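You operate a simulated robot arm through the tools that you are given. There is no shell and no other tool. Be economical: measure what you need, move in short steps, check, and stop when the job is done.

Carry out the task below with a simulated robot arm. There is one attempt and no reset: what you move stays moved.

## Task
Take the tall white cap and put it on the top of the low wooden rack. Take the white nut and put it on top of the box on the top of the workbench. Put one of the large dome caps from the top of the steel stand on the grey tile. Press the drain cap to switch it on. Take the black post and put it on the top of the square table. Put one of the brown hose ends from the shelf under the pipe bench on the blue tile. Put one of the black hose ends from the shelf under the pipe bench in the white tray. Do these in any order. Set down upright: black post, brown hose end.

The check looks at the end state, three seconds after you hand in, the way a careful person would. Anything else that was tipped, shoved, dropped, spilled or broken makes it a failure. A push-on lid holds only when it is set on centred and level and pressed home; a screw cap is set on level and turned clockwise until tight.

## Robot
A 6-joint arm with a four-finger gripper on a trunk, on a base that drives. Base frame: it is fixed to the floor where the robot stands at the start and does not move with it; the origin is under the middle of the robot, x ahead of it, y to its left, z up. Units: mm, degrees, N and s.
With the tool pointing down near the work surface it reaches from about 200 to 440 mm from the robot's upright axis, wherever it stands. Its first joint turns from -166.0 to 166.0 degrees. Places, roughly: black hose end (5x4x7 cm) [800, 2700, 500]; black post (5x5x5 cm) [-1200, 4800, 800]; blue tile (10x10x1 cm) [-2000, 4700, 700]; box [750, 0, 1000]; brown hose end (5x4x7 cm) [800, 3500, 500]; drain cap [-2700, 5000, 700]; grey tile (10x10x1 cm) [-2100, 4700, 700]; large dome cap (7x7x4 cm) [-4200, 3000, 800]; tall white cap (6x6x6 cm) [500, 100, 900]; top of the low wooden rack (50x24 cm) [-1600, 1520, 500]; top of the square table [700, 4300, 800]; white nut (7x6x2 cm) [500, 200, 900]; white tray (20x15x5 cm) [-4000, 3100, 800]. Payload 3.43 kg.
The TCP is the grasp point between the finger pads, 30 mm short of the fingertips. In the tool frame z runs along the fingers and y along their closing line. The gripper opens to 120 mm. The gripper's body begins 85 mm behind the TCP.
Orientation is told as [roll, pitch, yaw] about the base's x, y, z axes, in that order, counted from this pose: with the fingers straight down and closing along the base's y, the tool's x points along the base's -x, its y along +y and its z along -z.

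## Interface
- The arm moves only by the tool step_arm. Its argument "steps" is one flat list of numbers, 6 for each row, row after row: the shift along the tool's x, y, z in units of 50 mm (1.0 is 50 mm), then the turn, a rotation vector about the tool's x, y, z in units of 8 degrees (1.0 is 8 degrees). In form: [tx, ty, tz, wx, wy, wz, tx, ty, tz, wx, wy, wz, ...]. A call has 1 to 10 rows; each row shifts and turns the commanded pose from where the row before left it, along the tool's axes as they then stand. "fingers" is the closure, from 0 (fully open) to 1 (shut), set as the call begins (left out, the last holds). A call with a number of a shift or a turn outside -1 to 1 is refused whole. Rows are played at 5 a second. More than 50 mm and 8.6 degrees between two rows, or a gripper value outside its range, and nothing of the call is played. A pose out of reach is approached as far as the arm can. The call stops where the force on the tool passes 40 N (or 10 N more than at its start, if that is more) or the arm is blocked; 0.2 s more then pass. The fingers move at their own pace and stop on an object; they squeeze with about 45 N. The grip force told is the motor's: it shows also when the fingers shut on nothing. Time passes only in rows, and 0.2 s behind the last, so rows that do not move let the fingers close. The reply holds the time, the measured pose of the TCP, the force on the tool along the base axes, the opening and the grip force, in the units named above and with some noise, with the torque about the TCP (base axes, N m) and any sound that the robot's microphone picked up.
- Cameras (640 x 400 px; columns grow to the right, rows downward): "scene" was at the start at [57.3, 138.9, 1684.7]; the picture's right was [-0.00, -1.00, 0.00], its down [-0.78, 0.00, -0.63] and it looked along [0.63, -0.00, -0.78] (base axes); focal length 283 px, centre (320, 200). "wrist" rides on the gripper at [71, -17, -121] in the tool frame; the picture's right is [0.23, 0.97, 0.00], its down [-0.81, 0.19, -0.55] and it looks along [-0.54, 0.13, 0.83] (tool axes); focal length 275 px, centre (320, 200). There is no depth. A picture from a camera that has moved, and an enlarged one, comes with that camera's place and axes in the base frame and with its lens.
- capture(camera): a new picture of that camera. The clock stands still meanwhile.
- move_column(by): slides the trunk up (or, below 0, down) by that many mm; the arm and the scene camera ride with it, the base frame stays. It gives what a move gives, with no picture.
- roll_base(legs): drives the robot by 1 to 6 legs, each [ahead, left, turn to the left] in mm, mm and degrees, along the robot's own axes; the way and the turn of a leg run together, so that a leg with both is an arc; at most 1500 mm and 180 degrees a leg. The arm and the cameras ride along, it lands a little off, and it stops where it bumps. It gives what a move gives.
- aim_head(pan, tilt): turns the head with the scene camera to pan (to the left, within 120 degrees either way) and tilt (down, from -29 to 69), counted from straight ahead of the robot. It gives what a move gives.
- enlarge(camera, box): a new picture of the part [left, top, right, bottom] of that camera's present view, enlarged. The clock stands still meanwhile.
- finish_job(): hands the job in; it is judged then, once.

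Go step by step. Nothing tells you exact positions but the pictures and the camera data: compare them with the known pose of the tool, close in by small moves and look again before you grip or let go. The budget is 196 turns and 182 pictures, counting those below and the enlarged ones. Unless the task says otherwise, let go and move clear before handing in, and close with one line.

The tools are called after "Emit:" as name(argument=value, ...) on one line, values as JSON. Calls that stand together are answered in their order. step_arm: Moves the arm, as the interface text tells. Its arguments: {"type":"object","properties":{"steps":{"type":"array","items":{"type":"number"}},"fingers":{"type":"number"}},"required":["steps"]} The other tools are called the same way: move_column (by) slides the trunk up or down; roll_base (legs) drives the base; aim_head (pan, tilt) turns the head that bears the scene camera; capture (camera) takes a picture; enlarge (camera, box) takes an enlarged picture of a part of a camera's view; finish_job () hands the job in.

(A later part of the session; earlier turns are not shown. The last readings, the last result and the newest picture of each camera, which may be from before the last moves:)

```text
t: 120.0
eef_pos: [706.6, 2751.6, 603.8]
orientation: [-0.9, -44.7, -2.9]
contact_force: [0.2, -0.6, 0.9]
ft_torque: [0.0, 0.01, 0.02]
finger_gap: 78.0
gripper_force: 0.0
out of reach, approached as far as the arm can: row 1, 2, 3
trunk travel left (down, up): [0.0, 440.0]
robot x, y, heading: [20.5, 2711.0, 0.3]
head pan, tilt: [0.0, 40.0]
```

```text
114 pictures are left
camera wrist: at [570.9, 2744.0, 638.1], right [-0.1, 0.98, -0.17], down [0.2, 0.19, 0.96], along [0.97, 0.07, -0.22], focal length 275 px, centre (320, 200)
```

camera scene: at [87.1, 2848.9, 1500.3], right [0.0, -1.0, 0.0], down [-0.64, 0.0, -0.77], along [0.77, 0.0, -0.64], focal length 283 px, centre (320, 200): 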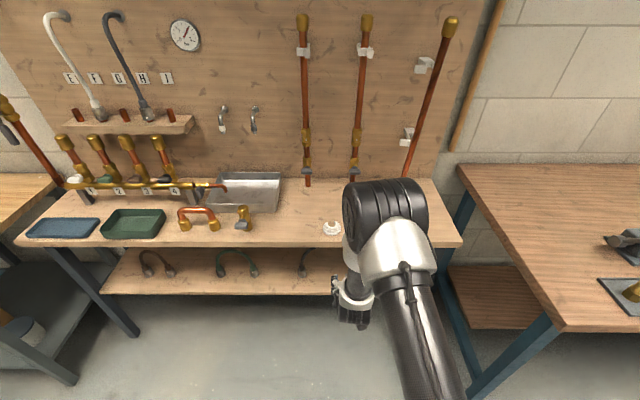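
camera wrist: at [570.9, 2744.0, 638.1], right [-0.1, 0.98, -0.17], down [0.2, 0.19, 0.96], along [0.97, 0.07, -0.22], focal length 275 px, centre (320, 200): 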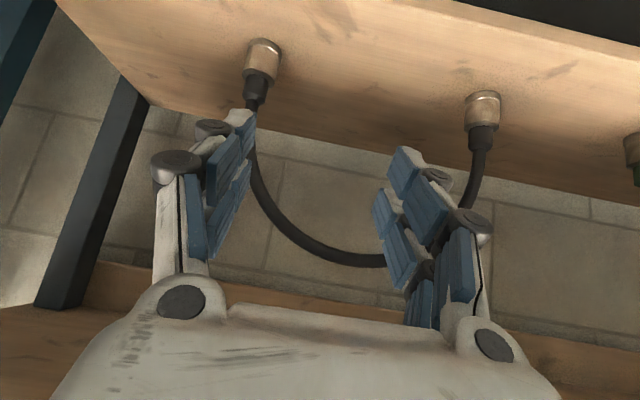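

The arm keeps drifting left, so I'll shift the whole robot right and back to give the wrist an easier pose.

Emit:
roll_base(legs=[[-70, -80, 0]])

Emit:
step_arm(steps=[-0.2, 0, 0.3, -0.2, 0, -0.14, -0.2, 0, 0.3, -0.2, 0, -0.14])

Emit:
capture(camera="wrist")

```text
t: 121.2
eef_pos: [636.9, 2672.0, 603.8]
orientation: [-1.0, -44.5, -2.8]
contact_force: [-0.2, -0.3, 0.4]
ft_torque: [-0.01, 0.01, -0.01]
finger_gap: 77.9
gripper_force: 0.1
trunk travel left (down, up): [0.0, 440.0]
robot x, y, heading: [-45.5, 2630.6, 0.2]
head pan, tilt: [0.0, 40.0]
```

```text
t: 121.8
eef_pos: [655.0, 2698.3, 599.6]
orientation: [-0.4, -44.5, -0.5]
contact_force: [1.1, 0.1, -0.4]
ft_torque: [0.02, 0.02, 0.01]
finger_gap: 78.1
gripper_force: 0.1
out of reach, approached as far as the arm can: row 1, 2
trunk travel left (down, up): [0.0, 440.0]
robot x, y, heading: [-50.7, 2630.0, 0.4]
head pan, tilt: [0.0, 40.0]
```

```text
113 pictures are left
camera wrist: at [518.3, 2683.7, 633.2], right [-0.15, 0.97, -0.17], down [0.19, 0.19, 0.96], along [0.97, 0.11, -0.22], focal length 275 px, centre (320, 200)
```

wrist: 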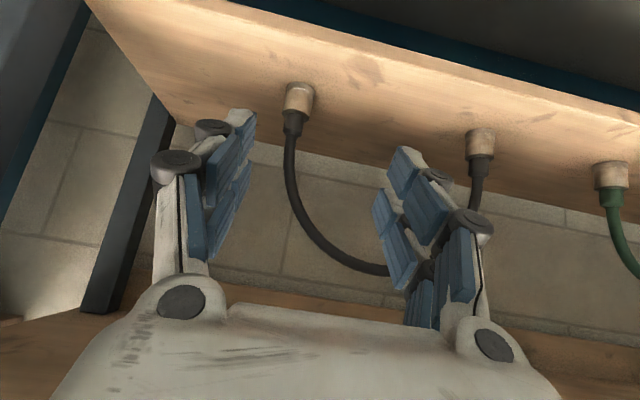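

I'll push forward along the tool axis, since farther out the reach limit should go away.

Emit:
step_arm(steps=[0, -0.2, 0.95, 0, 0, 0, 0, -0.2, 0.95, 0, 0, 0])

Emit:
capture(camera="wrist")

Emit:
capture(camera="scene")

```text
t: 122.4
eef_pos: [715.7, 2675.7, 538.5]
orientation: [-1.1, -44.9, 0.5]
contact_force: [1.5, 0.4, -0.3]
ft_torque: [0.0, 0.04, 0.02]
finger_gap: 77.7
gripper_force: 0.2
out of reach, approached as far as the arm can: row 2
trunk travel left (down, up): [0.0, 440.0]
robot x, y, heading: [-44.0, 2632.0, 0.3]
head pan, tilt: [0.0, 40.0]
```

```text
112 pictures are left
camera wrist: at [580.0, 2659.5, 572.8], right [-0.16, 0.97, -0.18], down [0.18, 0.2, 0.96], along [0.97, 0.12, -0.21], focal length 275 px, centre (320, 200)
```

wrist: 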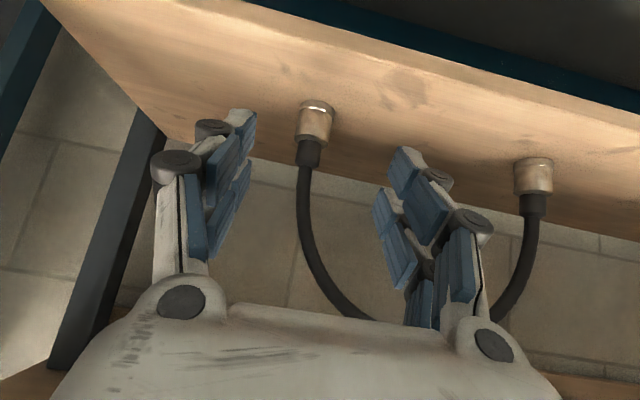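

```text
111 pictures are left
camera scene: at [16.2, 2769.5, 1500.4], right [0.0, -1.0, 0.0], down [-0.64, 0.0, -0.77], along [0.77, 0.0, -0.64], focal length 283 px, centre (320, 200)
```

scene: 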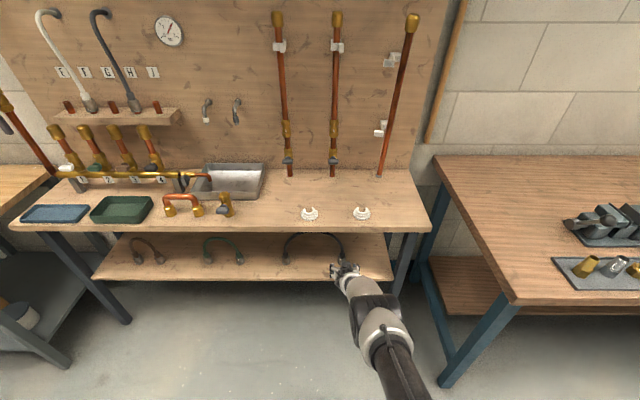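

The arm is nearly straight now, so I'll drive the base forward 60 mm to bring the fingers around the right end. Then I'll look again.

Emit:
roll_base(legs=[[60, 0, 0]])

Emit:
capture(camera="wrist")

Emit:
capture(camera="scene")

```text
t: 123.3
eef_pos: [777.4, 2674.8, 537.8]
orientation: [-1.2, -44.9, 0.2]
contact_force: [-0.4, 0.1, -1.0]
ft_torque: [-0.01, -0.02, -0.01]
finger_gap: 78.1
gripper_force: 0.1
trunk travel left (down, up): [0.0, 440.0]
robot x, y, heading: [12.0, 2631.4, 0.3]
head pan, tilt: [0.0, 40.0]
```

```text
110 pictures are left
camera wrist: at [640.0, 2659.5, 572.1], right [-0.16, 0.97, -0.18], down [0.19, 0.2, 0.96], along [0.97, 0.12, -0.21], focal length 275 px, centre (320, 200)
```

wrist: 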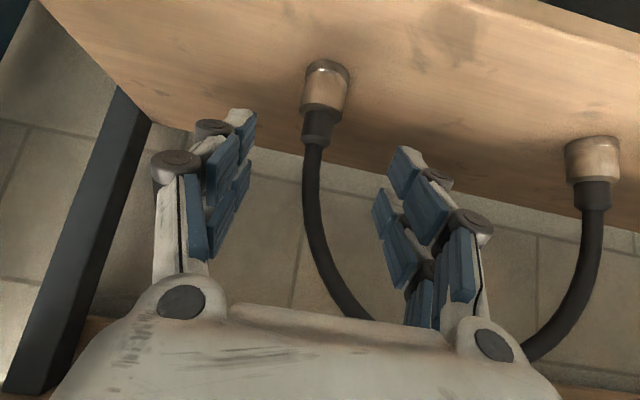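

```text
109 pictures are left
camera scene: at [77.1, 2769.7, 1500.3], right [0.0, -1.0, 0.0], down [-0.64, 0.0, -0.77], along [0.77, 0.0, -0.64], focal length 283 px, centre (320, 200)
```

scene: 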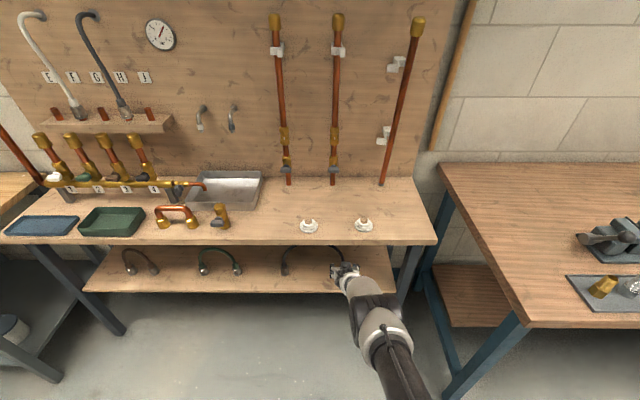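

Triangulating again, the right brass end is at about (845, 2673, 438) and the shelf is at z about 405. I'll lower the arm while pulling it in, then drive forward.

Emit:
step_arm(steps=[0.81, 0, 0.03, 0, 0, 0, 0.81, 0, 0.03, 0, 0, 0])

Emit:
roll_base(legs=[[70, 0, 0]])

Emit:
capture(camera="wrist")

```text
t: 123.9
eef_pos: [723.1, 2675.0, 478.6]
orientation: [-1.1, -45.0, 0.3]
contact_force: [1.1, 0.1, 0.3]
ft_torque: [0.02, 0.08, 0.0]
finger_gap: 78.0
gripper_force: 0.1
trunk travel left (down, up): [0.0, 440.0]
robot x, y, heading: [12.2, 2631.1, 0.2]
head pan, tilt: [0.0, 40.0]
```

```text
t: 125.0
eef_pos: [790.3, 2677.3, 478.2]
orientation: [-1.0, -44.8, 0.4]
contact_force: [0.6, 0.3, 0.1]
ft_torque: [-0.02, -0.02, 0.0]
finger_gap: 77.8
gripper_force: 0.1
trunk travel left (down, up): [0.0, 440.0]
robot x, y, heading: [78.9, 2627.6, 0.5]
head pan, tilt: [0.0, 40.0]
```

```text
108 pictures are left
camera wrist: at [654.3, 2659.6, 512.7], right [-0.16, 0.97, -0.18], down [0.19, 0.2, 0.96], along [0.97, 0.12, -0.21], focal length 275 px, centre (320, 200)
```

wrist: 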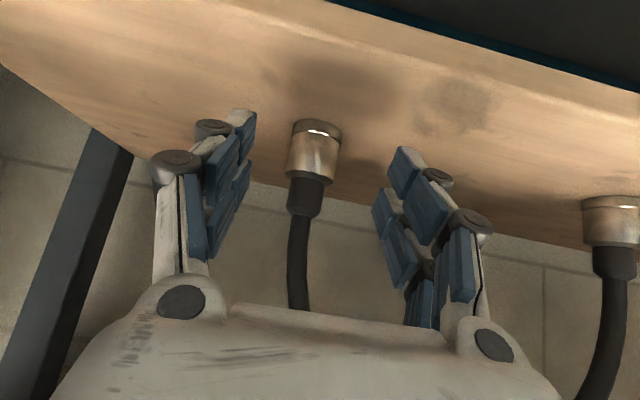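

The brass end lines up well. I'll lower the arm to grasp height while pulling back slightly, then drive the last 70 mm.

Emit:
step_arm(steps=[0.65, -0.06, 0.23, 0, 0, 0])

Emit:
roll_base(legs=[[66, 0, 0]])

Emit:
capture(camera="wrist")

```text
t: 125.3
eef_pos: [777.4, 2670.9, 454.2]
orientation: [-1.1, -45.5, 0.3]
contact_force: [2.1, -0.3, 14.2]
ft_torque: [0.64, -0.14, -0.03]
finger_gap: 79.9
gripper_force: 1.5
out of reach, approached as far as the arm can: row 1
trunk travel left (down, up): [0.0, 440.0]
robot x, y, heading: [81.5, 2629.8, 0.3]
head pan, tilt: [0.0, 40.0]
```

```text
t: 126.3
eef_pos: [840.5, 2673.2, 452.3]
orientation: [-1.2, -44.9, 0.4]
contact_force: [2.5, -1.5, 5.4]
ft_torque: [0.05, -0.04, -0.09]
finger_gap: 79.4
gripper_force: 0.1
trunk travel left (down, up): [0.0, 440.0]
robot x, y, heading: [149.6, 2628.8, 0.1]
head pan, tilt: [0.0, 40.0]
```

```text
107 pictures are left
camera wrist: at [703.9, 2656.8, 485.4], right [-0.16, 0.97, -0.18], down [0.18, 0.2, 0.96], along [0.97, 0.12, -0.21], focal length 275 px, centre (320, 200)
```

wrist: 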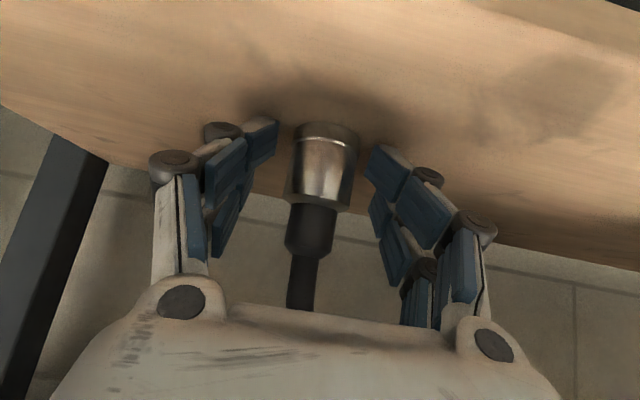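

The tips touch the shelf lightly and the brass end is between the fingers. I'll lift 5 mm and close.

Emit:
step_arm(steps=[-0.07, 0, -0.07, 0, 0, 0, 0, 0, 0, 0, 0, 0, 0, 0, 0, 0, 0, 0, 0, 0, 0, 0, 0, 0, 0, 0, 0, 0, 0, 0, 0, 0, 0, 0, 0, 0], fingers=1)

Emit:
capture(camera="wrist")

```text
t: 127.8
eef_pos: [841.3, 2672.6, 457.6]
orientation: [-1.1, -45.2, 0.3]
contact_force: [0.8, -2.0, 13.3]
ft_torque: [0.18, -0.1, 0.0]
finger_gap: 40.0
gripper_force: 45.2
trunk travel left (down, up): [0.0, 440.0]
robot x, y, heading: [142.3, 2633.6, 0.1]
head pan, tilt: [0.0, 40.0]
```

```text
106 pictures are left
camera wrist: at [705.3, 2656.7, 491.2], right [-0.15, 0.97, -0.18], down [0.18, 0.2, 0.96], along [0.97, 0.12, -0.21], focal length 275 px, centre (320, 200)
```

wrist: 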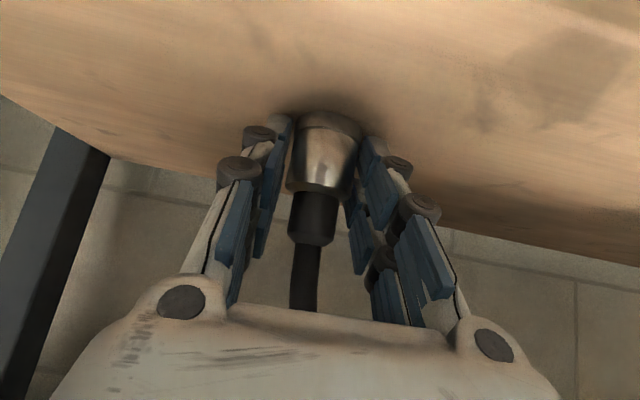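

Gripped. I'll lift 40 mm and see how the hose and its other end behave.

Emit:
step_arm(steps=[-0.28, 0, -0.28, 0, 0, 0, -0.28, 0, -0.28, 0, 0, 0])

Emit:
capture(camera="scene")

Emit:
enlarge(camera="scene", box=[220, 200, 380, 320])

```text
t: 128.3
eef_pos: [843.3, 2679.4, 493.4]
orientation: [-1.7, -44.6, 0.4]
contact_force: [-0.7, -0.5, -0.4]
ft_torque: [0.0, -0.07, -0.02]
finger_gap: 40.3
gripper_force: 44.6
out of reach, approached as far as the arm can: row 2
trunk travel left (down, up): [0.0, 440.0]
robot x, y, heading: [147.3, 2630.5, 0.4]
head pan, tilt: [0.0, 40.0]
```

```text
105 pictures are left
camera scene: at [212.8, 2770.4, 1500.3], right [0.0, -1.0, 0.0], down [-0.64, 0.0, -0.77], along [0.77, 0.0, -0.64], focal length 283 px, centre (320, 200)
```

scene: 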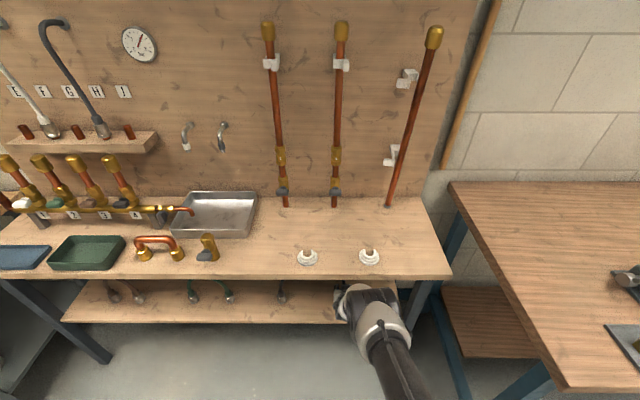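

```text
3.33 times, centred on (300, 260) of scene
camera zoom: at [212.8, 2770.4, 1500.3], right [0.0, -1.0, 0.0], down [-0.64, 0.0, -0.77], along [0.77, 0.0, -0.64], focal length 943 px, centre (387, 0)
```

zoom: 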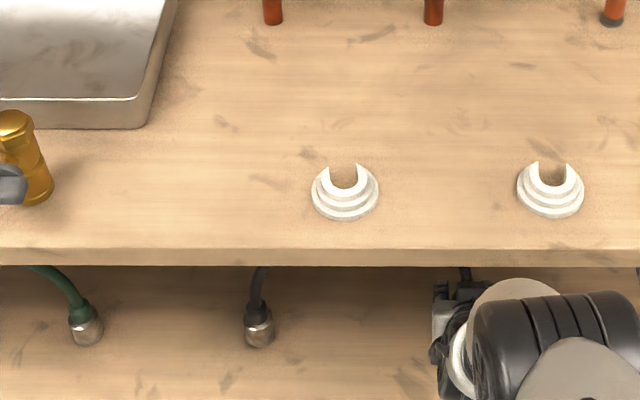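

The hose is flexible, and the other end stays on the shelf for now. I'll back out slowly and pull it clear.

Emit:
roll_base(legs=[[-250, 0, 0]])

Emit:
capture(camera="scene")

```text
t: 130.2
eef_pos: [592.6, 2677.3, 493.2]
orientation: [-1.6, -44.9, 0.4]
contact_force: [-0.4, 0.1, -0.4]
ft_torque: [0.0, -0.02, 0.01]
finger_gap: 40.0
gripper_force: 45.4
trunk travel left (down, up): [0.0, 440.0]
robot x, y, heading: [-108.0, 2633.1, 0.6]
head pan, tilt: [0.0, 40.0]
```

```text
103 pictures are left
camera scene: at [-39.0, 2769.2, 1500.4], right [0.01, -1.0, 0.0], down [-0.64, 0.0, -0.77], along [0.77, 0.0, -0.64], focal length 283 px, centre (320, 200)
```

scene: 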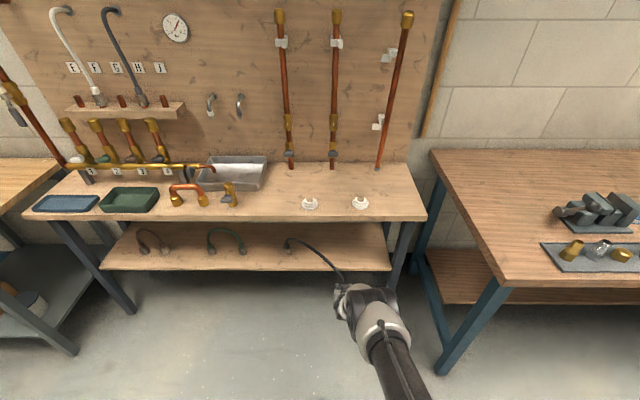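

The other end still sits on the shelf with the hose nearly straight. I'll pull a bit more and watch the force.

Emit:
roll_base(legs=[[-120, 0, 0]])

Emit:
enlarge(camera="scene", box=[220, 190, 400, 340])

```text
t: 131.4
eef_pos: [474.5, 2677.8, 493.6]
orientation: [-1.7, -44.9, 0.5]
contact_force: [0.0, -0.2, -1.7]
ft_torque: [-0.01, 0.02, 0.0]
finger_gap: 40.3
gripper_force: 44.9
trunk travel left (down, up): [0.0, 440.0]
robot x, y, heading: [-222.1, 2630.2, 0.3]
head pan, tilt: [0.0, 40.0]
```

```text
2.67 times, centred on (310, 265) of scene
camera zoom: at [-157.7, 2768.5, 1500.4], right [0.01, -1.0, 0.0], down [-0.64, 0.0, -0.77], along [0.77, 0.0, -0.64], focal length 754 px, centre (347, 27)
```

zoom: 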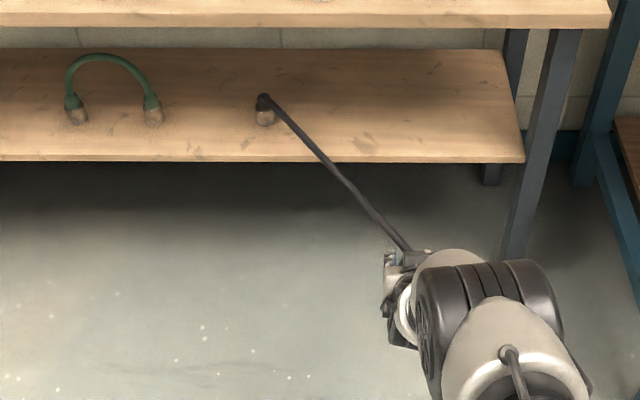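

The hose is straight now with no force. I'll pull another 100 mm and see if the other end follows.

Emit:
roll_base(legs=[[-100, 0, 0]])

Emit:
capture(camera="scene")

```text
t: 132.6
eef_pos: [374.8, 2677.0, 494.9]
orientation: [-1.7, -44.9, 0.5]
contact_force: [-0.4, 1.6, -0.1]
ft_torque: [-0.01, 0.0, -0.01]
finger_gap: 40.3
gripper_force: 45.4
trunk travel left (down, up): [0.0, 440.0]
robot x, y, heading: [-323.5, 2632.9, 0.5]
head pan, tilt: [0.0, 40.0]
```

```text
101 pictures are left
camera scene: at [-257.7, 2767.9, 1500.4], right [0.01, -1.0, 0.0], down [-0.64, 0.0, -0.77], along [0.77, 0.01, -0.64], focal length 283 px, centre (320, 200)
```

scene: 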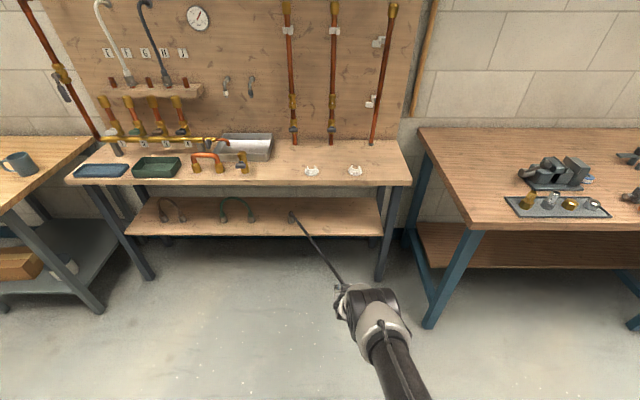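

The hose keeps lengthening without force. I'll zoom in on the other end.

Emit:
enlarge(camera="scene", box=[260, 190, 380, 310])

Emit:
capture(camera="wrist")

```text
3.33 times, centred on (320, 250) of scene
camera zoom: at [-257.7, 2767.9, 1500.4], right [0.01, -1.0, 0.0], down [-0.64, 0.0, -0.77], along [0.77, 0.01, -0.64], focal length 943 px, centre (320, 33)
```

zoom: 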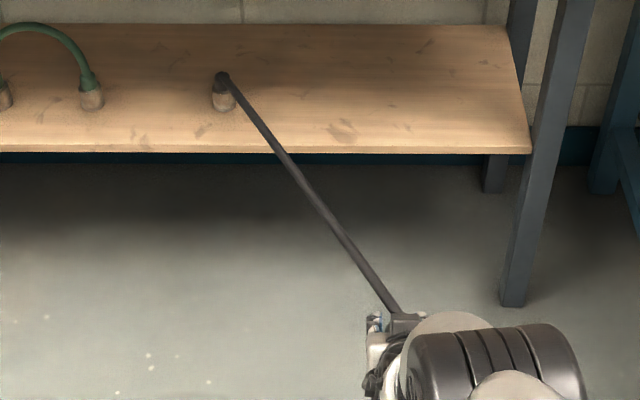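

```text
99 pictures are left
camera wrist: at [238.1, 2662.3, 528.6], right [-0.15, 0.97, -0.18], down [0.19, 0.21, 0.96], along [0.97, 0.11, -0.21], focal length 275 px, centre (320, 200)
```

wrist: 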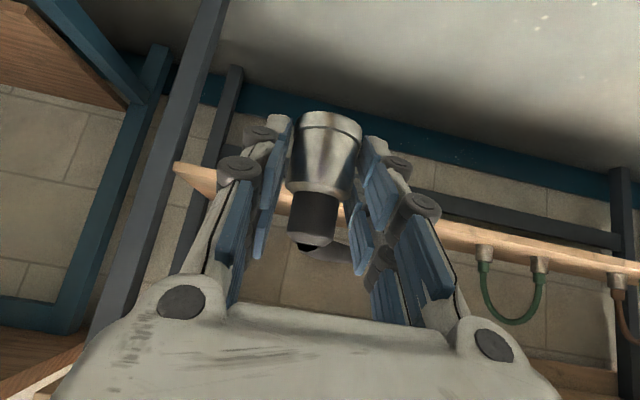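

The other end hasn't moved yet. I'll keep backing slowly and check.

Emit:
roll_base(legs=[[-150, 0, 0]])

Emit:
enlarge(camera="scene", box=[240, 160, 400, 320])

```text
t: 133.9
eef_pos: [226.2, 2676.6, 494.3]
orientation: [-1.7, -44.8, 0.6]
contact_force: [0.5, 0.0, -0.6]
ft_torque: [0.0, 0.01, 0.0]
finger_gap: 40.2
gripper_force: 45.0
trunk travel left (down, up): [0.0, 440.0]
robot x, y, heading: [-467.7, 2630.4, 0.4]
head pan, tilt: [0.0, 40.0]
```

```text
2.50 times, centred on (320, 240) of scene
camera zoom: at [-406.6, 2766.9, 1500.4], right [0.01, -1.0, 0.0], down [-0.64, -0.01, -0.77], along [0.77, 0.01, -0.64], focal length 707 px, centre (320, 100)
```

zoom: 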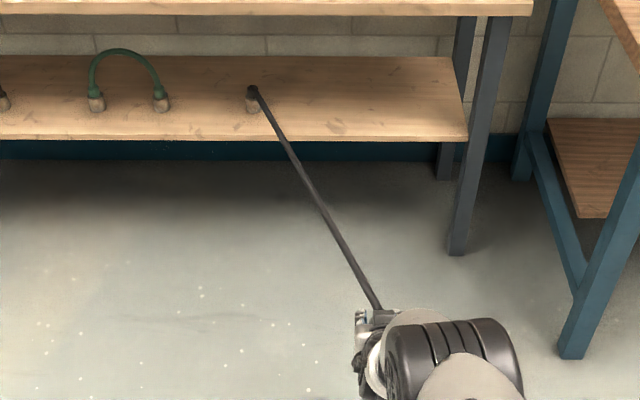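

The other end stays put and the hose pulls with no force, so I'll carry on. I'll raise the trunk, turn left and look toward the far side.

Emit:
move_column(by=440)

Emit:
roll_base(legs=[[0, 300, 100]])

Emit:
aim_head(pan=75, tilt=25)

Emit:
capture(camera="scene")

```text
refused: 440 is not a number from -400 to 400
```

```text
t: 138.5
eef_pos: [-831.8, 3476.6, 495.1]
orientation: [-1.7, -44.9, 99.8]
contact_force: [0.2, -0.6, -1.2]
ft_torque: [-0.05, 0.01, 0.04]
finger_gap: 40.0
gripper_force: 44.9
trunk travel left (down, up): [0.0, 440.0]
robot x, y, heading: [-670.6, 2795.0, 99.4]
head pan, tilt: [0.0, 40.0]
cut short: leg 1
```

```text
t: 140.0
eef_pos: [-832.0, 3476.3, 495.2]
orientation: [-1.7, -44.8, 99.7]
contact_force: [0.0, -0.7, -1.6]
ft_torque: [-0.01, 0.02, 0.0]
finger_gap: 40.1
gripper_force: 44.9
trunk travel left (down, up): [0.0, 440.0]
robot x, y, heading: [-675.0, 2797.3, 99.6]
head pan, tilt: [75.0, 25.0]
```

```text
97 pictures are left
camera scene: at [-897.9, 2761.0, 1523.7], right [0.1, 1.0, 0.0], down [0.42, -0.04, -0.91], along [-0.9, 0.09, -0.42], focal length 283 px, centre (320, 200)
```

scene: 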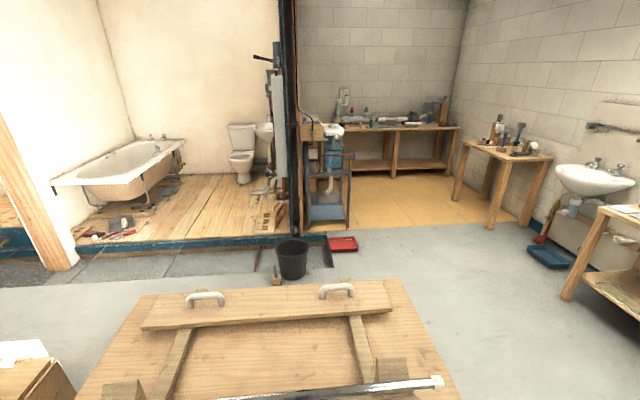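

The steel stand is near the partition, next to yellow floor, and the floor route at y about 3500 looks clear. I'll raise the trunk, go around the sawhorse table and head over there.

Emit:
move_column(by=400)

Emit:
roll_base(legs=[[700, 0, 0], [0, 0, 80]])

Emit:
aim_head(pan=10, tilt=20)

Emit:
capture(camera="scene")

```text
t: 143.8
eef_pos: [-831.0, 3476.8, 894.5]
orientation: [-1.7, -44.9, 99.7]
contact_force: [0.5, 0.3, 0.1]
ft_torque: [-0.01, -0.01, -0.01]
finger_gap: 39.6
gripper_force: 44.9
trunk travel left (down, up): [-400.0, 40.0]
robot x, y, heading: [-674.3, 2795.3, 99.7]
head pan, tilt: [75.0, 25.0]
```

```text
t: 151.1
eef_pos: [-1484.9, 3439.7, 895.4]
orientation: [-1.8, -44.9, -180.2]
contact_force: [-0.5, -1.0, -1.2]
ft_torque: [-0.02, -0.03, 0.0]
finger_gap: 39.4
gripper_force: 45.1
trunk travel left (down, up): [-400.0, 40.0]
robot x, y, heading: [-789.2, 3482.5, 179.8]
head pan, tilt: [75.0, 25.0]
```

```text
t: 152.4
eef_pos: [-1487.0, 3441.0, 894.4]
orientation: [-1.7, -44.9, -180.0]
contact_force: [-0.2, 0.3, -1.1]
ft_torque: [-0.03, 0.0, 0.01]
finger_gap: 39.6
gripper_force: 45.6
trunk travel left (down, up): [-400.0, 40.0]
robot x, y, heading: [-787.5, 3482.0, 179.7]
head pan, tilt: [10.0, 20.0]
```

```text
96 pictures are left
camera scene: at [-859.1, 3325.7, 1931.7], right [-0.17, 0.98, 0.0], down [0.34, 0.06, -0.94], along [-0.93, -0.16, -0.34], focal length 283 px, centre (320, 200)
```

scene: 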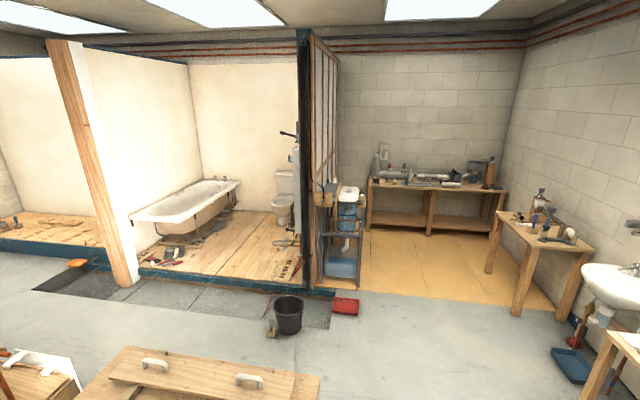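

The stand is along the partition, with the tray and caps on top. I'll approach it from the yellow floor side, facing the partition.

Emit:
roll_base(legs=[[1300, -330, 0], [1250, 0, 0], [0, 0, 90]])

Emit:
aim_head(pan=-25, tilt=45)

Emit:
capture(camera="scene")

```text
t: 167.3
eef_pos: [-3772.3, 3280.4, 888.1]
orientation: [-1.1, -44.2, -132.5]
contact_force: [-0.2, 2.4, 0.1]
ft_torque: [-0.03, -0.02, -0.01]
finger_gap: 41.3
gripper_force: 44.9
trunk travel left (down, up): [-400.0, 40.0]
robot x, y, heading: [-3349.1, 3826.4, -130.0]
head pan, tilt: [10.0, 20.0]
stopped in leg 3: the force on the tool passed its limit at 74 N (the readings are from after the stop); the commanded pose is now the measured one
```

```text
t: 168.4
eef_pos: [-3772.8, 3279.2, 889.1]
orientation: [-1.2, -44.2, -132.5]
contact_force: [-0.4, 4.1, -1.8]
ft_torque: [0.06, 0.01, -0.01]
finger_gap: 41.3
gripper_force: 45.2
trunk travel left (down, up): [-400.0, 40.0]
robot x, y, heading: [-3346.3, 3826.8, -130.4]
head pan, tilt: [-25.0, 45.0]
```

```text
95 pictures are left
camera scene: at [-3300.7, 3717.0, 1893.1], right [-0.42, 0.91, 0.0], down [0.64, 0.3, -0.71], along [-0.64, -0.3, -0.71], focal length 283 px, centre (320, 200)
```

scene: 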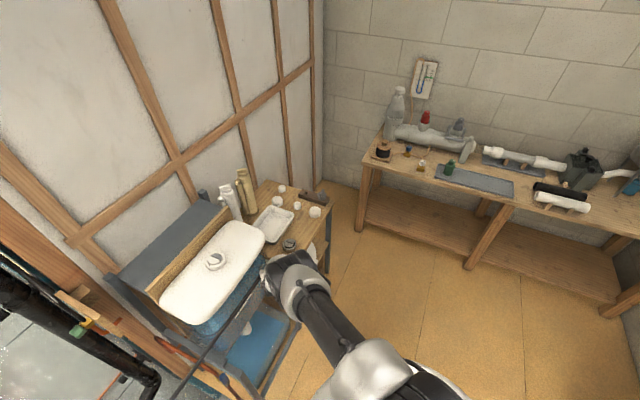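

The gripper touched something while turning. I'll zoom in.

Emit:
enlarge(camera="scene", box=[180, 160, 340, 320])

Emit:
capture(camera="wrist")

```text
2.50 times, centred on (260, 240) of scene
camera zoom: at [-3300.7, 3717.0, 1893.1], right [-0.42, 0.91, 0.0], down [0.64, 0.3, -0.71], along [-0.64, -0.3, -0.71], focal length 707 px, centre (470, 100)
```

zoom: 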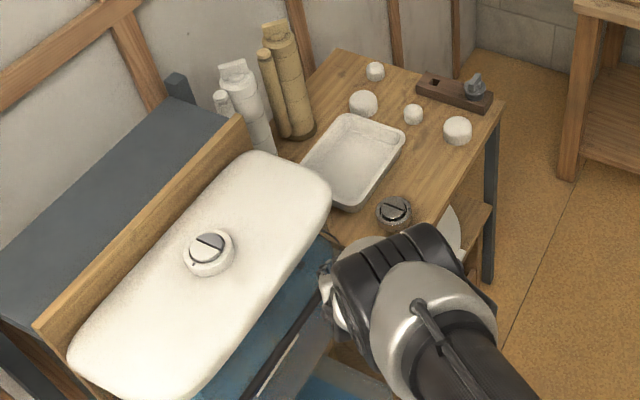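

```text
93 pictures are left
camera wrist: at [-3691.5, 3388.8, 924.6], right [0.82, -0.54, -0.17], down [0.02, -0.28, 0.96], along [-0.57, -0.79, -0.22], focal length 275 px, centre (320, 200)
```

wrist: 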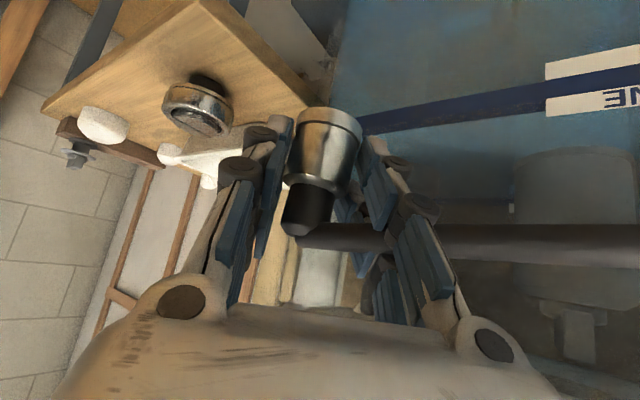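

The gripper seems to have caught the neighbouring trolley. I'll turn back a little, move away and check.

Emit:
roll_base(legs=[[0, 0, -12], [-200, 0, 0]])

Emit:
capture(camera="scene")

Emit:
capture(camera="wrist")

```text
t: 170.7
eef_pos: [-3717.5, 3502.3, 889.6]
orientation: [-1.2, -44.4, -144.3]
contact_force: [1.0, 0.4, -0.3]
ft_torque: [0.02, 0.0, -0.02]
finger_gap: 39.4
gripper_force: 45.0
trunk travel left (down, up): [-400.0, 40.0]
robot x, y, heading: [-3193.2, 3953.8, -142.5]
head pan, tilt: [-25.0, 45.0]
```

```text
92 pictures are left
camera scene: at [-3164.5, 3832.9, 1893.1], right [-0.22, 0.98, 0.0], down [0.69, 0.15, -0.71], along [-0.69, -0.16, -0.71], focal length 283 px, centre (320, 200)
```

scene: 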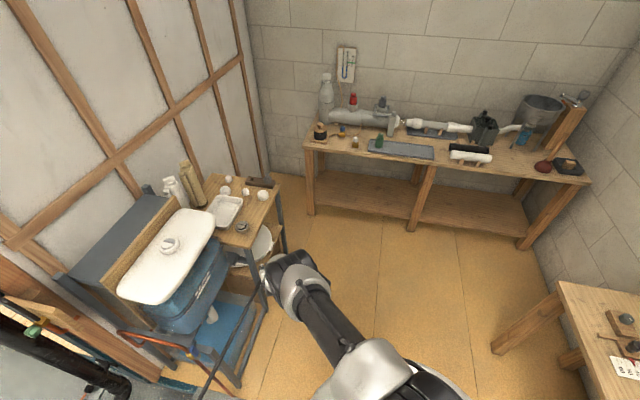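

```text
91 pictures are left
camera wrist: at [-3616.0, 3592.2, 925.2], right [0.69, -0.7, -0.18], down [-0.04, -0.28, 0.96], along [-0.72, -0.65, -0.22], focal length 275 px, centre (320, 200)
```

wrist: 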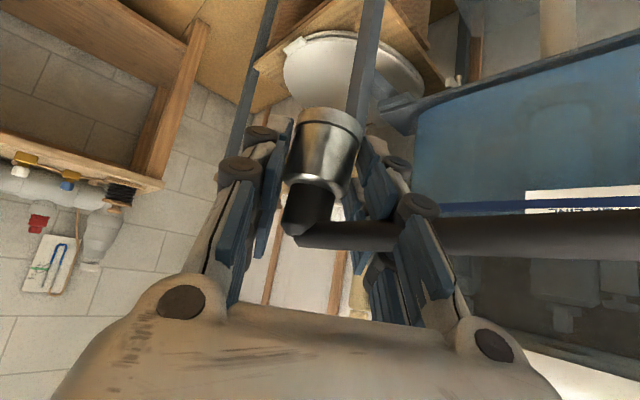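

The steel stand with the tray at about (-4020, 3125) and the dome caps is beyond the blue tank. I'll raise the trunk, move over in front of it and face it squarely from a safe distance.

Emit:
move_column(by=40)

Emit:
roll_base(legs=[[630, -640, 0], [0, 0, 52.5]])

Emit:
aim_head(pan=0, tilt=50)

Emit:
capture(camera="scene")

```text
t: 171.6
eef_pos: [-3717.7, 3501.3, 929.7]
orientation: [-1.3, -44.3, -144.5]
contact_force: [-0.7, 0.1, 0.0]
ft_torque: [-0.01, 0.0, -0.02]
finger_gap: 39.1
gripper_force: 45.1
trunk travel left (down, up): [-440.0, 0.0]
robot x, y, heading: [-3189.0, 3949.5, -142.1]
head pan, tilt: [-25.0, 45.0]
```

```text
t: 178.7
eef_pos: [-4046.3, 3378.3, 928.9]
orientation: [-1.2, -44.2, -91.8]
contact_force: [0.6, 0.8, -0.5]
ft_torque: [0.03, -0.02, -0.03]
finger_gap: 39.0
gripper_force: 45.2
trunk travel left (down, up): [-440.0, 0.0]
robot x, y, heading: [-4080.9, 4071.8, -89.8]
head pan, tilt: [-25.0, 45.0]
```

```text
t: 179.6
eef_pos: [-4046.2, 3378.9, 929.0]
orientation: [-1.2, -44.2, -91.7]
contact_force: [1.4, -1.4, -0.7]
ft_torque: [0.05, -0.02, -0.01]
finger_gap: 39.1
gripper_force: 44.4
trunk travel left (down, up): [-440.0, 0.0]
robot x, y, heading: [-4077.2, 4072.4, -89.8]
head pan, tilt: [0.0, 50.0]
```

```text
90 pictures are left
camera scene: at [-3939.6, 4013.9, 1926.2], right [-1.0, 0.0, 0.0], down [0.0, 0.77, -0.64], along [0.0, -0.64, -0.77], focal length 283 px, centre (320, 200)
```

scene: 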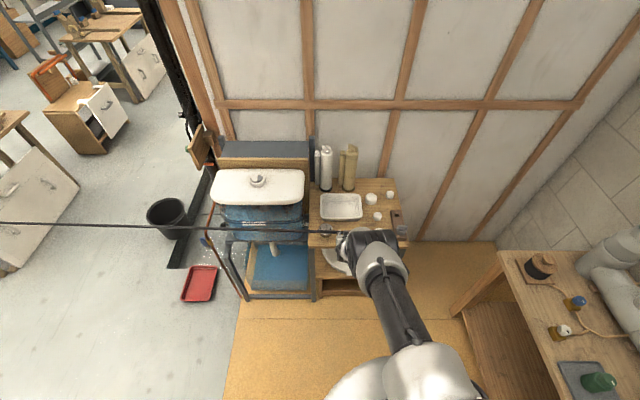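

Now I have a square view of the stand. I'll zoom in for the tray, the caps and the heights.

Emit:
enlarge(camera="scene", box=[300, 160, 428, 260])

Emit:
capture(camera="wrist")

```text
4.00 times, centred on (364, 210) of scene
camera zoom: at [-3939.6, 4013.9, 1926.2], right [-1.0, 0.0, 0.0], down [0.0, 0.77, -0.64], along [0.0, -0.64, -0.77], focal length 1132 px, centre (144, 160)
```

zoom: 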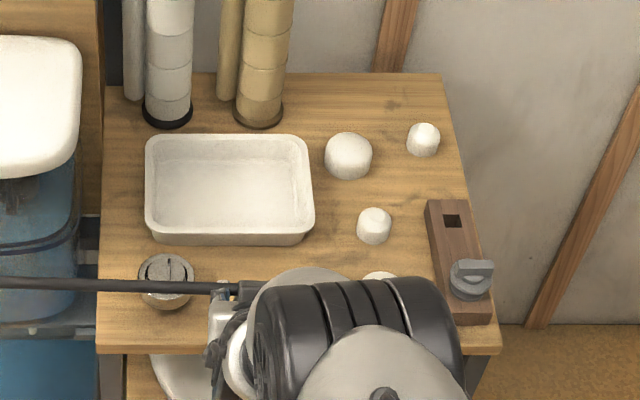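

```text
88 pictures are left
camera wrist: at [-4056.7, 3514.2, 964.8], right [0.98, 0.12, -0.17], down [0.2, -0.2, 0.96], along [0.08, -0.97, -0.22], focal length 275 px, centre (320, 200)
```

wrist: 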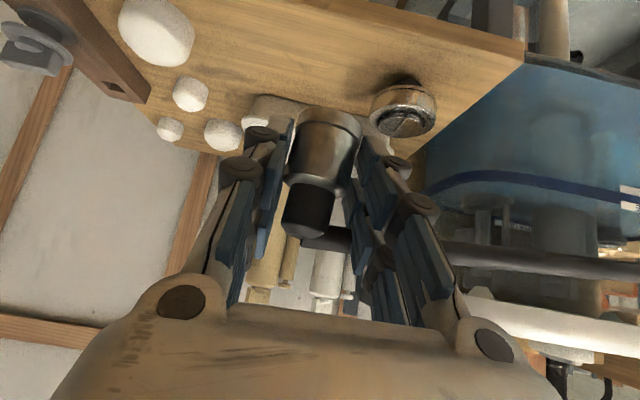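

The stand top is at z about 772 and the tray centre is about (-4046, 3142). I'll drive forward to bring the end over the tray and check.

Emit:
roll_base(legs=[[237, 0, 0]])

Emit:
capture(camera="wrist")

Emit:
enlarge(camera="scene", box=[290, 190, 434, 300])

```text
t: 181.3
eef_pos: [-4043.5, 3143.2, 929.4]
orientation: [-1.2, -44.1, -91.7]
contact_force: [-0.5, 0.7, -1.6]
ft_torque: [0.02, 0.03, 0.02]
finger_gap: 38.9
gripper_force: 45.0
trunk travel left (down, up): [-440.0, 0.0]
robot x, y, heading: [-4078.0, 3835.7, -89.7]
head pan, tilt: [0.0, 50.0]
```

```text
87 pictures are left
camera wrist: at [-4055.2, 3278.8, 964.4], right [0.98, 0.12, -0.17], down [0.2, -0.2, 0.96], along [0.08, -0.97, -0.22], focal length 275 px, centre (320, 200)
```

wrist: 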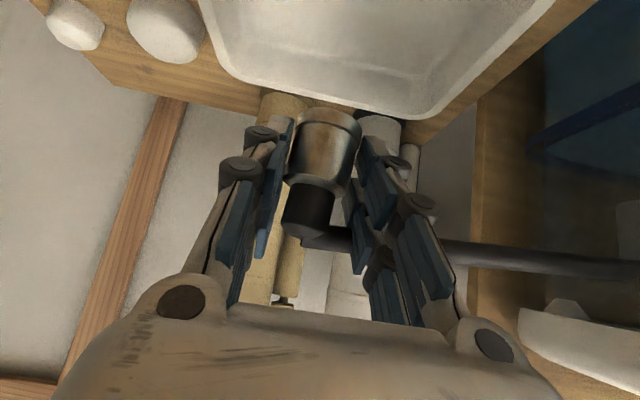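

```text
3.64 times, centred on (362, 245) of scene
camera zoom: at [-3938.1, 3777.8, 1926.1], right [-1.0, -0.01, 0.0], down [0.0, 0.77, -0.64], along [0.0, -0.64, -0.77], focal length 1029 px, centre (167, 36)
```

zoom: 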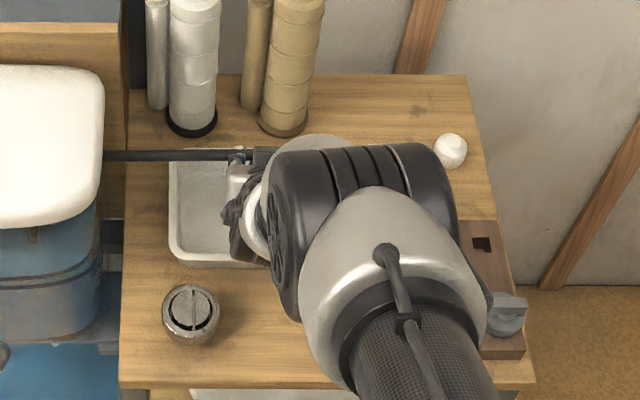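

The end is centred over the tray. I'll lower it into the tray.

Emit:
step_arm(steps=[0.68, 0, 0.7, 0, 0, 0, 0.68, 0, 0.7, 0, 0, 0, 0.14, 0, 0.14, 0, 0, 0])

Emit:
step_arm(steps=[0.055, 0, 0.057, 0, 0, 0, 0.055, 0, 0.057, 0, 0, 0])

Emit:
capture(camera="wrist")

```text
t: 182.1
eef_pos: [-4048.5, 3174.6, 868.8]
orientation: [-1.2, -44.3, -91.7]
contact_force: [0.4, 0.3, -0.9]
ft_torque: [-0.01, 0.02, 0.01]
finger_gap: 38.6
gripper_force: 45.8
out of reach, approached as far as the arm can: row 1, 2, 3
trunk travel left (down, up): [-440.0, 0.0]
robot x, y, heading: [-4081.3, 3834.2, -89.7]
head pan, tilt: [0.0, 50.0]
```

```text
t: 182.7
eef_pos: [-4048.7, 3178.0, 867.0]
orientation: [-1.2, -44.2, -91.7]
contact_force: [0.6, 0.4, -0.3]
ft_torque: [0.01, -0.02, -0.02]
finger_gap: 38.7
gripper_force: 44.9
out of reach, approached as far as the arm can: row 1, 2
trunk travel left (down, up): [-440.0, 0.0]
robot x, y, heading: [-4081.5, 3836.5, -89.8]
head pan, tilt: [0.0, 50.0]
```

```text
85 pictures are left
camera wrist: at [-4059.4, 3313.1, 902.6], right [0.98, 0.12, -0.17], down [0.2, -0.2, 0.96], along [0.08, -0.97, -0.22], focal length 275 px, centre (320, 200)
```

wrist: 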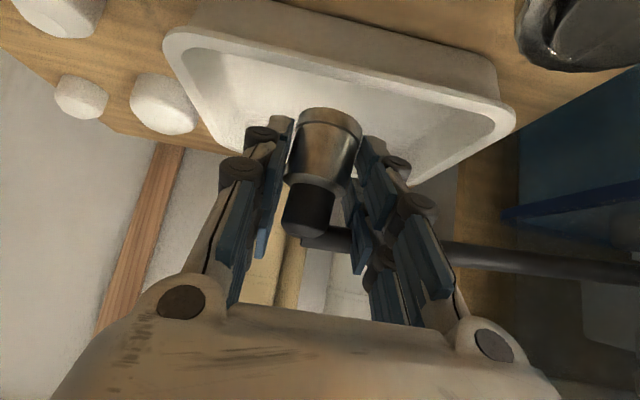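

The arm is at full stretch, so I'll use the base and the trunk: forward 35 mm, then lower the trunk.

Emit:
roll_base(legs=[[36, 0, 0]])

Emit:
move_column(by=-45)

Emit:
capture(camera="wrist")

```text
t: 183.6
eef_pos: [-4048.9, 3141.5, 865.5]
orientation: [-1.2, -44.1, -91.7]
contact_force: [0.0, 0.3, -0.9]
ft_torque: [0.01, -0.03, 0.01]
finger_gap: 38.6
gripper_force: 45.5
trunk travel left (down, up): [-440.0, 0.0]
robot x, y, heading: [-4082.0, 3801.8, -89.8]
head pan, tilt: [0.0, 50.0]
```

```text
t: 184.4
eef_pos: [-4048.6, 3142.7, 822.7]
orientation: [-1.2, -44.2, -91.7]
contact_force: [0.5, -0.3, -0.9]
ft_torque: [0.0, -0.02, 0.0]
finger_gap: 38.6
gripper_force: 45.6
trunk travel left (down, up): [-395.0, 45.0]
robot x, y, heading: [-4079.3, 3801.1, -89.5]
head pan, tilt: [0.0, 50.0]
```

```text
84 pictures are left
camera wrist: at [-4059.3, 3277.4, 857.7], right [0.98, 0.12, -0.17], down [0.2, -0.2, 0.96], along [0.08, -0.97, -0.22], focal length 275 px, centre (320, 200)
```

wrist: 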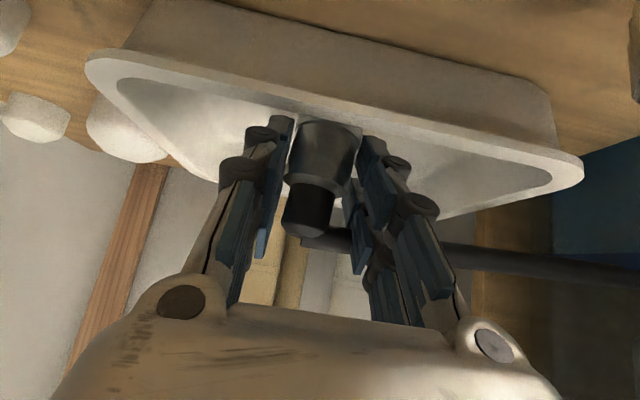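

It is inside the tray. I'll keep lowering in small steps until it touches.

Emit:
move_column(by=-8)

Emit:
move_column(by=-5)

Emit:
move_column(by=-4)

```text
t: 185.0
eef_pos: [-4050.0, 3142.6, 814.2]
orientation: [-1.2, -44.2, -91.6]
contact_force: [-0.1, -0.3, -0.4]
ft_torque: [-0.02, -0.01, 0.01]
finger_gap: 38.5
gripper_force: 45.3
trunk travel left (down, up): [-387.0, 53.0]
robot x, y, heading: [-4078.7, 3799.6, -89.7]
head pan, tilt: [0.0, 50.0]
```

```text
t: 185.6
eef_pos: [-4048.1, 3141.9, 808.6]
orientation: [-1.2, -44.1, -91.7]
contact_force: [-0.7, -0.1, -1.1]
ft_torque: [0.04, 0.03, -0.01]
finger_gap: 38.7
gripper_force: 44.3
trunk travel left (down, up): [-382.0, 58.0]
robot x, y, heading: [-4082.4, 3801.0, -89.9]
head pan, tilt: [0.0, 50.0]
```

```text
t: 186.1
eef_pos: [-4049.3, 3141.6, 806.9]
orientation: [-1.2, -44.5, -91.8]
contact_force: [-1.0, 1.7, 10.8]
ft_torque: [0.02, 0.26, -0.01]
finger_gap: 38.5
gripper_force: 45.2
trunk travel left (down, up): [-378.0, 62.0]
robot x, y, heading: [-4077.8, 3801.3, -89.7]
head pan, tilt: [0.0, 50.0]
```

Contact at 10 N, so I'll let go with a modest opening, raise the trunk and check.

Emit:
step_arm(steps=[0, 0, 0, 0, 0, 0, 0, 0, 0, 0, 0, 0, 0, 0, 0, 0, 0, 0], fingers=0.4)

Emit:
move_column(by=60)

Emit:
roll_base(legs=[[-150, 0, 0]])

Emit:
capture(camera="wrist")

Emit:
capture(camera="scene")

```text
t: 186.9
eef_pos: [-4048.6, 3142.0, 803.6]
orientation: [-1.2, -44.3, -91.7]
contact_force: [-1.1, 0.5, 0.4]
ft_torque: [0.0, 0.04, -0.01]
finger_gap: 71.9
gripper_force: 0.1
trunk travel left (down, up): [-378.0, 62.0]
robot x, y, heading: [-4076.9, 3796.5, -89.9]
head pan, tilt: [0.0, 50.0]
```

```text
t: 187.9
eef_pos: [-4047.7, 3142.1, 863.9]
orientation: [-1.2, -44.1, -91.8]
contact_force: [-0.5, 1.2, -1.0]
ft_torque: [-0.01, -0.01, 0.03]
finger_gap: 72.2
gripper_force: 0.0
trunk travel left (down, up): [-438.0, 2.0]
robot x, y, heading: [-4077.7, 3800.0, -89.9]
head pan, tilt: [0.0, 50.0]
```

```text
t: 189.3
eef_pos: [-4049.4, 3292.1, 865.5]
orientation: [-1.2, -44.3, -91.6]
contact_force: [0.3, 0.5, -0.3]
ft_torque: [-0.04, -0.01, -0.02]
finger_gap: 72.4
gripper_force: 0.0
trunk travel left (down, up): [-438.0, 2.0]
robot x, y, heading: [-4078.1, 3949.8, -89.4]
head pan, tilt: [0.0, 50.0]
```

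```text
83 pictures are left
camera wrist: at [-4060.0, 3427.5, 901.2], right [0.98, 0.12, -0.18], down [0.2, -0.2, 0.96], along [0.08, -0.97, -0.22], focal length 275 px, centre (320, 200)
```

wrist: 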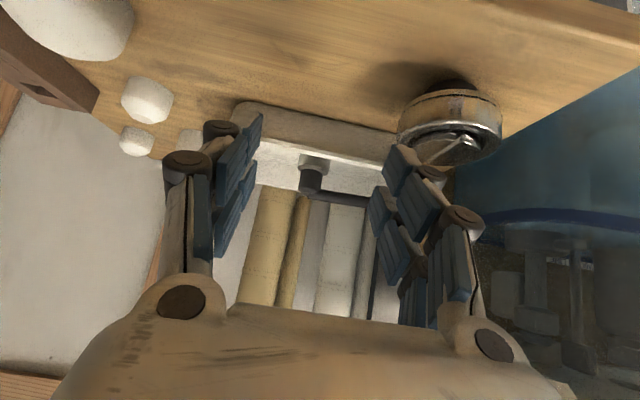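

```text
82 pictures are left
camera scene: at [-3938.8, 3894.4, 1924.2], right [-1.0, -0.01, 0.0], down [0.0, 0.77, -0.64], along [0.0, -0.64, -0.77], focal length 283 px, centre (320, 200)
```

scene: 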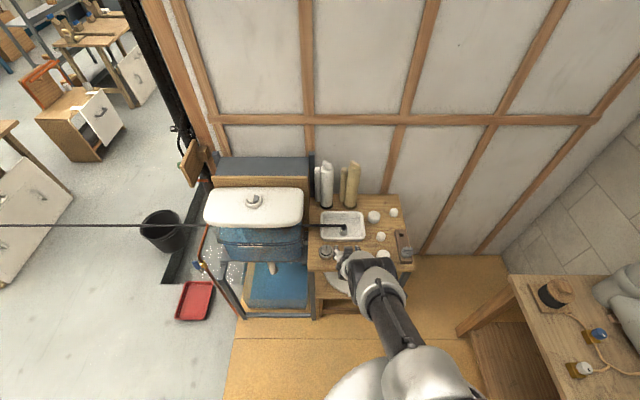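

The black end stands in the tray. Next is the front large dome cap at about (-4222, 3263). I'll back off, set the tool upright and lower the trunk for a straight-down pick.

Emit:
roll_base(legs=[[-230, 0, 0]])

Emit:
step_arm(steps=[0.22, 0, -0.49, 0, 0.7, 0, 0.22, 0, -0.49, 0, 0.7, 0, 0.28, 0, -0.45, 0, 0.7, 0, 0.32, 0, -0.42, 0, 0.7, 0, 0.36, 0, -0.4, 0, 0.7, 0, 0.4, 0, -0.35, 0, 0.7, 0, 0.45, 0, -0.3, 0, 0.7, 0, 0.5, 0, -0.25, 0, 0.6, 0], fingers=0.25)

Emit:
move_column(by=-200)

Emit:
capture(camera="scene")

```text
t: 191.0
eef_pos: [-4050.2, 3522.4, 865.3]
orientation: [-1.2, -44.3, -91.6]
contact_force: [1.0, 0.2, 0.4]
ft_torque: [0.0, 0.02, -0.04]
finger_gap: 72.0
gripper_force: 0.0
trunk travel left (down, up): [-438.0, 2.0]
robot x, y, heading: [-4078.5, 4179.5, -89.6]
head pan, tilt: [0.0, 50.0]
```

```text
t: 192.8
eef_pos: [-4047.1, 3700.5, 945.5]
orientation: [-3.2, -3.8, -81.7]
contact_force: [1.4, 2.1, 0.0]
ft_torque: [-0.13, 0.11, -0.2]
finger_gap: 89.8
gripper_force: 0.0
out of reach, approached as far as the arm can: row 7
trunk travel left (down, up): [-438.0, 2.0]
robot x, y, heading: [-4077.8, 4182.5, -89.8]
head pan, tilt: [0.0, 50.0]
```

```text
t: 195.0
eef_pos: [-4043.9, 3702.7, 744.5]
orientation: [-1.6, -3.9, -92.6]
contact_force: [0.1, 0.2, 0.4]
ft_torque: [0.0, 0.05, 0.02]
finger_gap: 90.2
gripper_force: 0.1
trunk travel left (down, up): [-238.0, 202.0]
robot x, y, heading: [-4080.9, 4180.8, -89.7]
head pan, tilt: [0.0, 50.0]
```

```text
81 pictures are left
camera scene: at [-3940.2, 4124.0, 1724.3], right [-1.0, -0.01, 0.0], down [-0.01, 0.77, -0.64], along [0.0, -0.64, -0.77], focal length 283 px, centre (320, 200)
```

scene: 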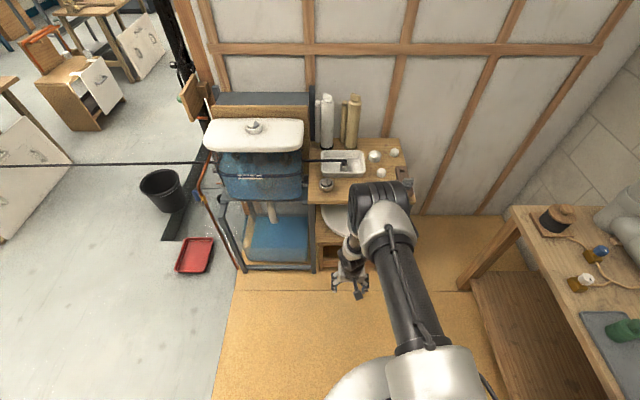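

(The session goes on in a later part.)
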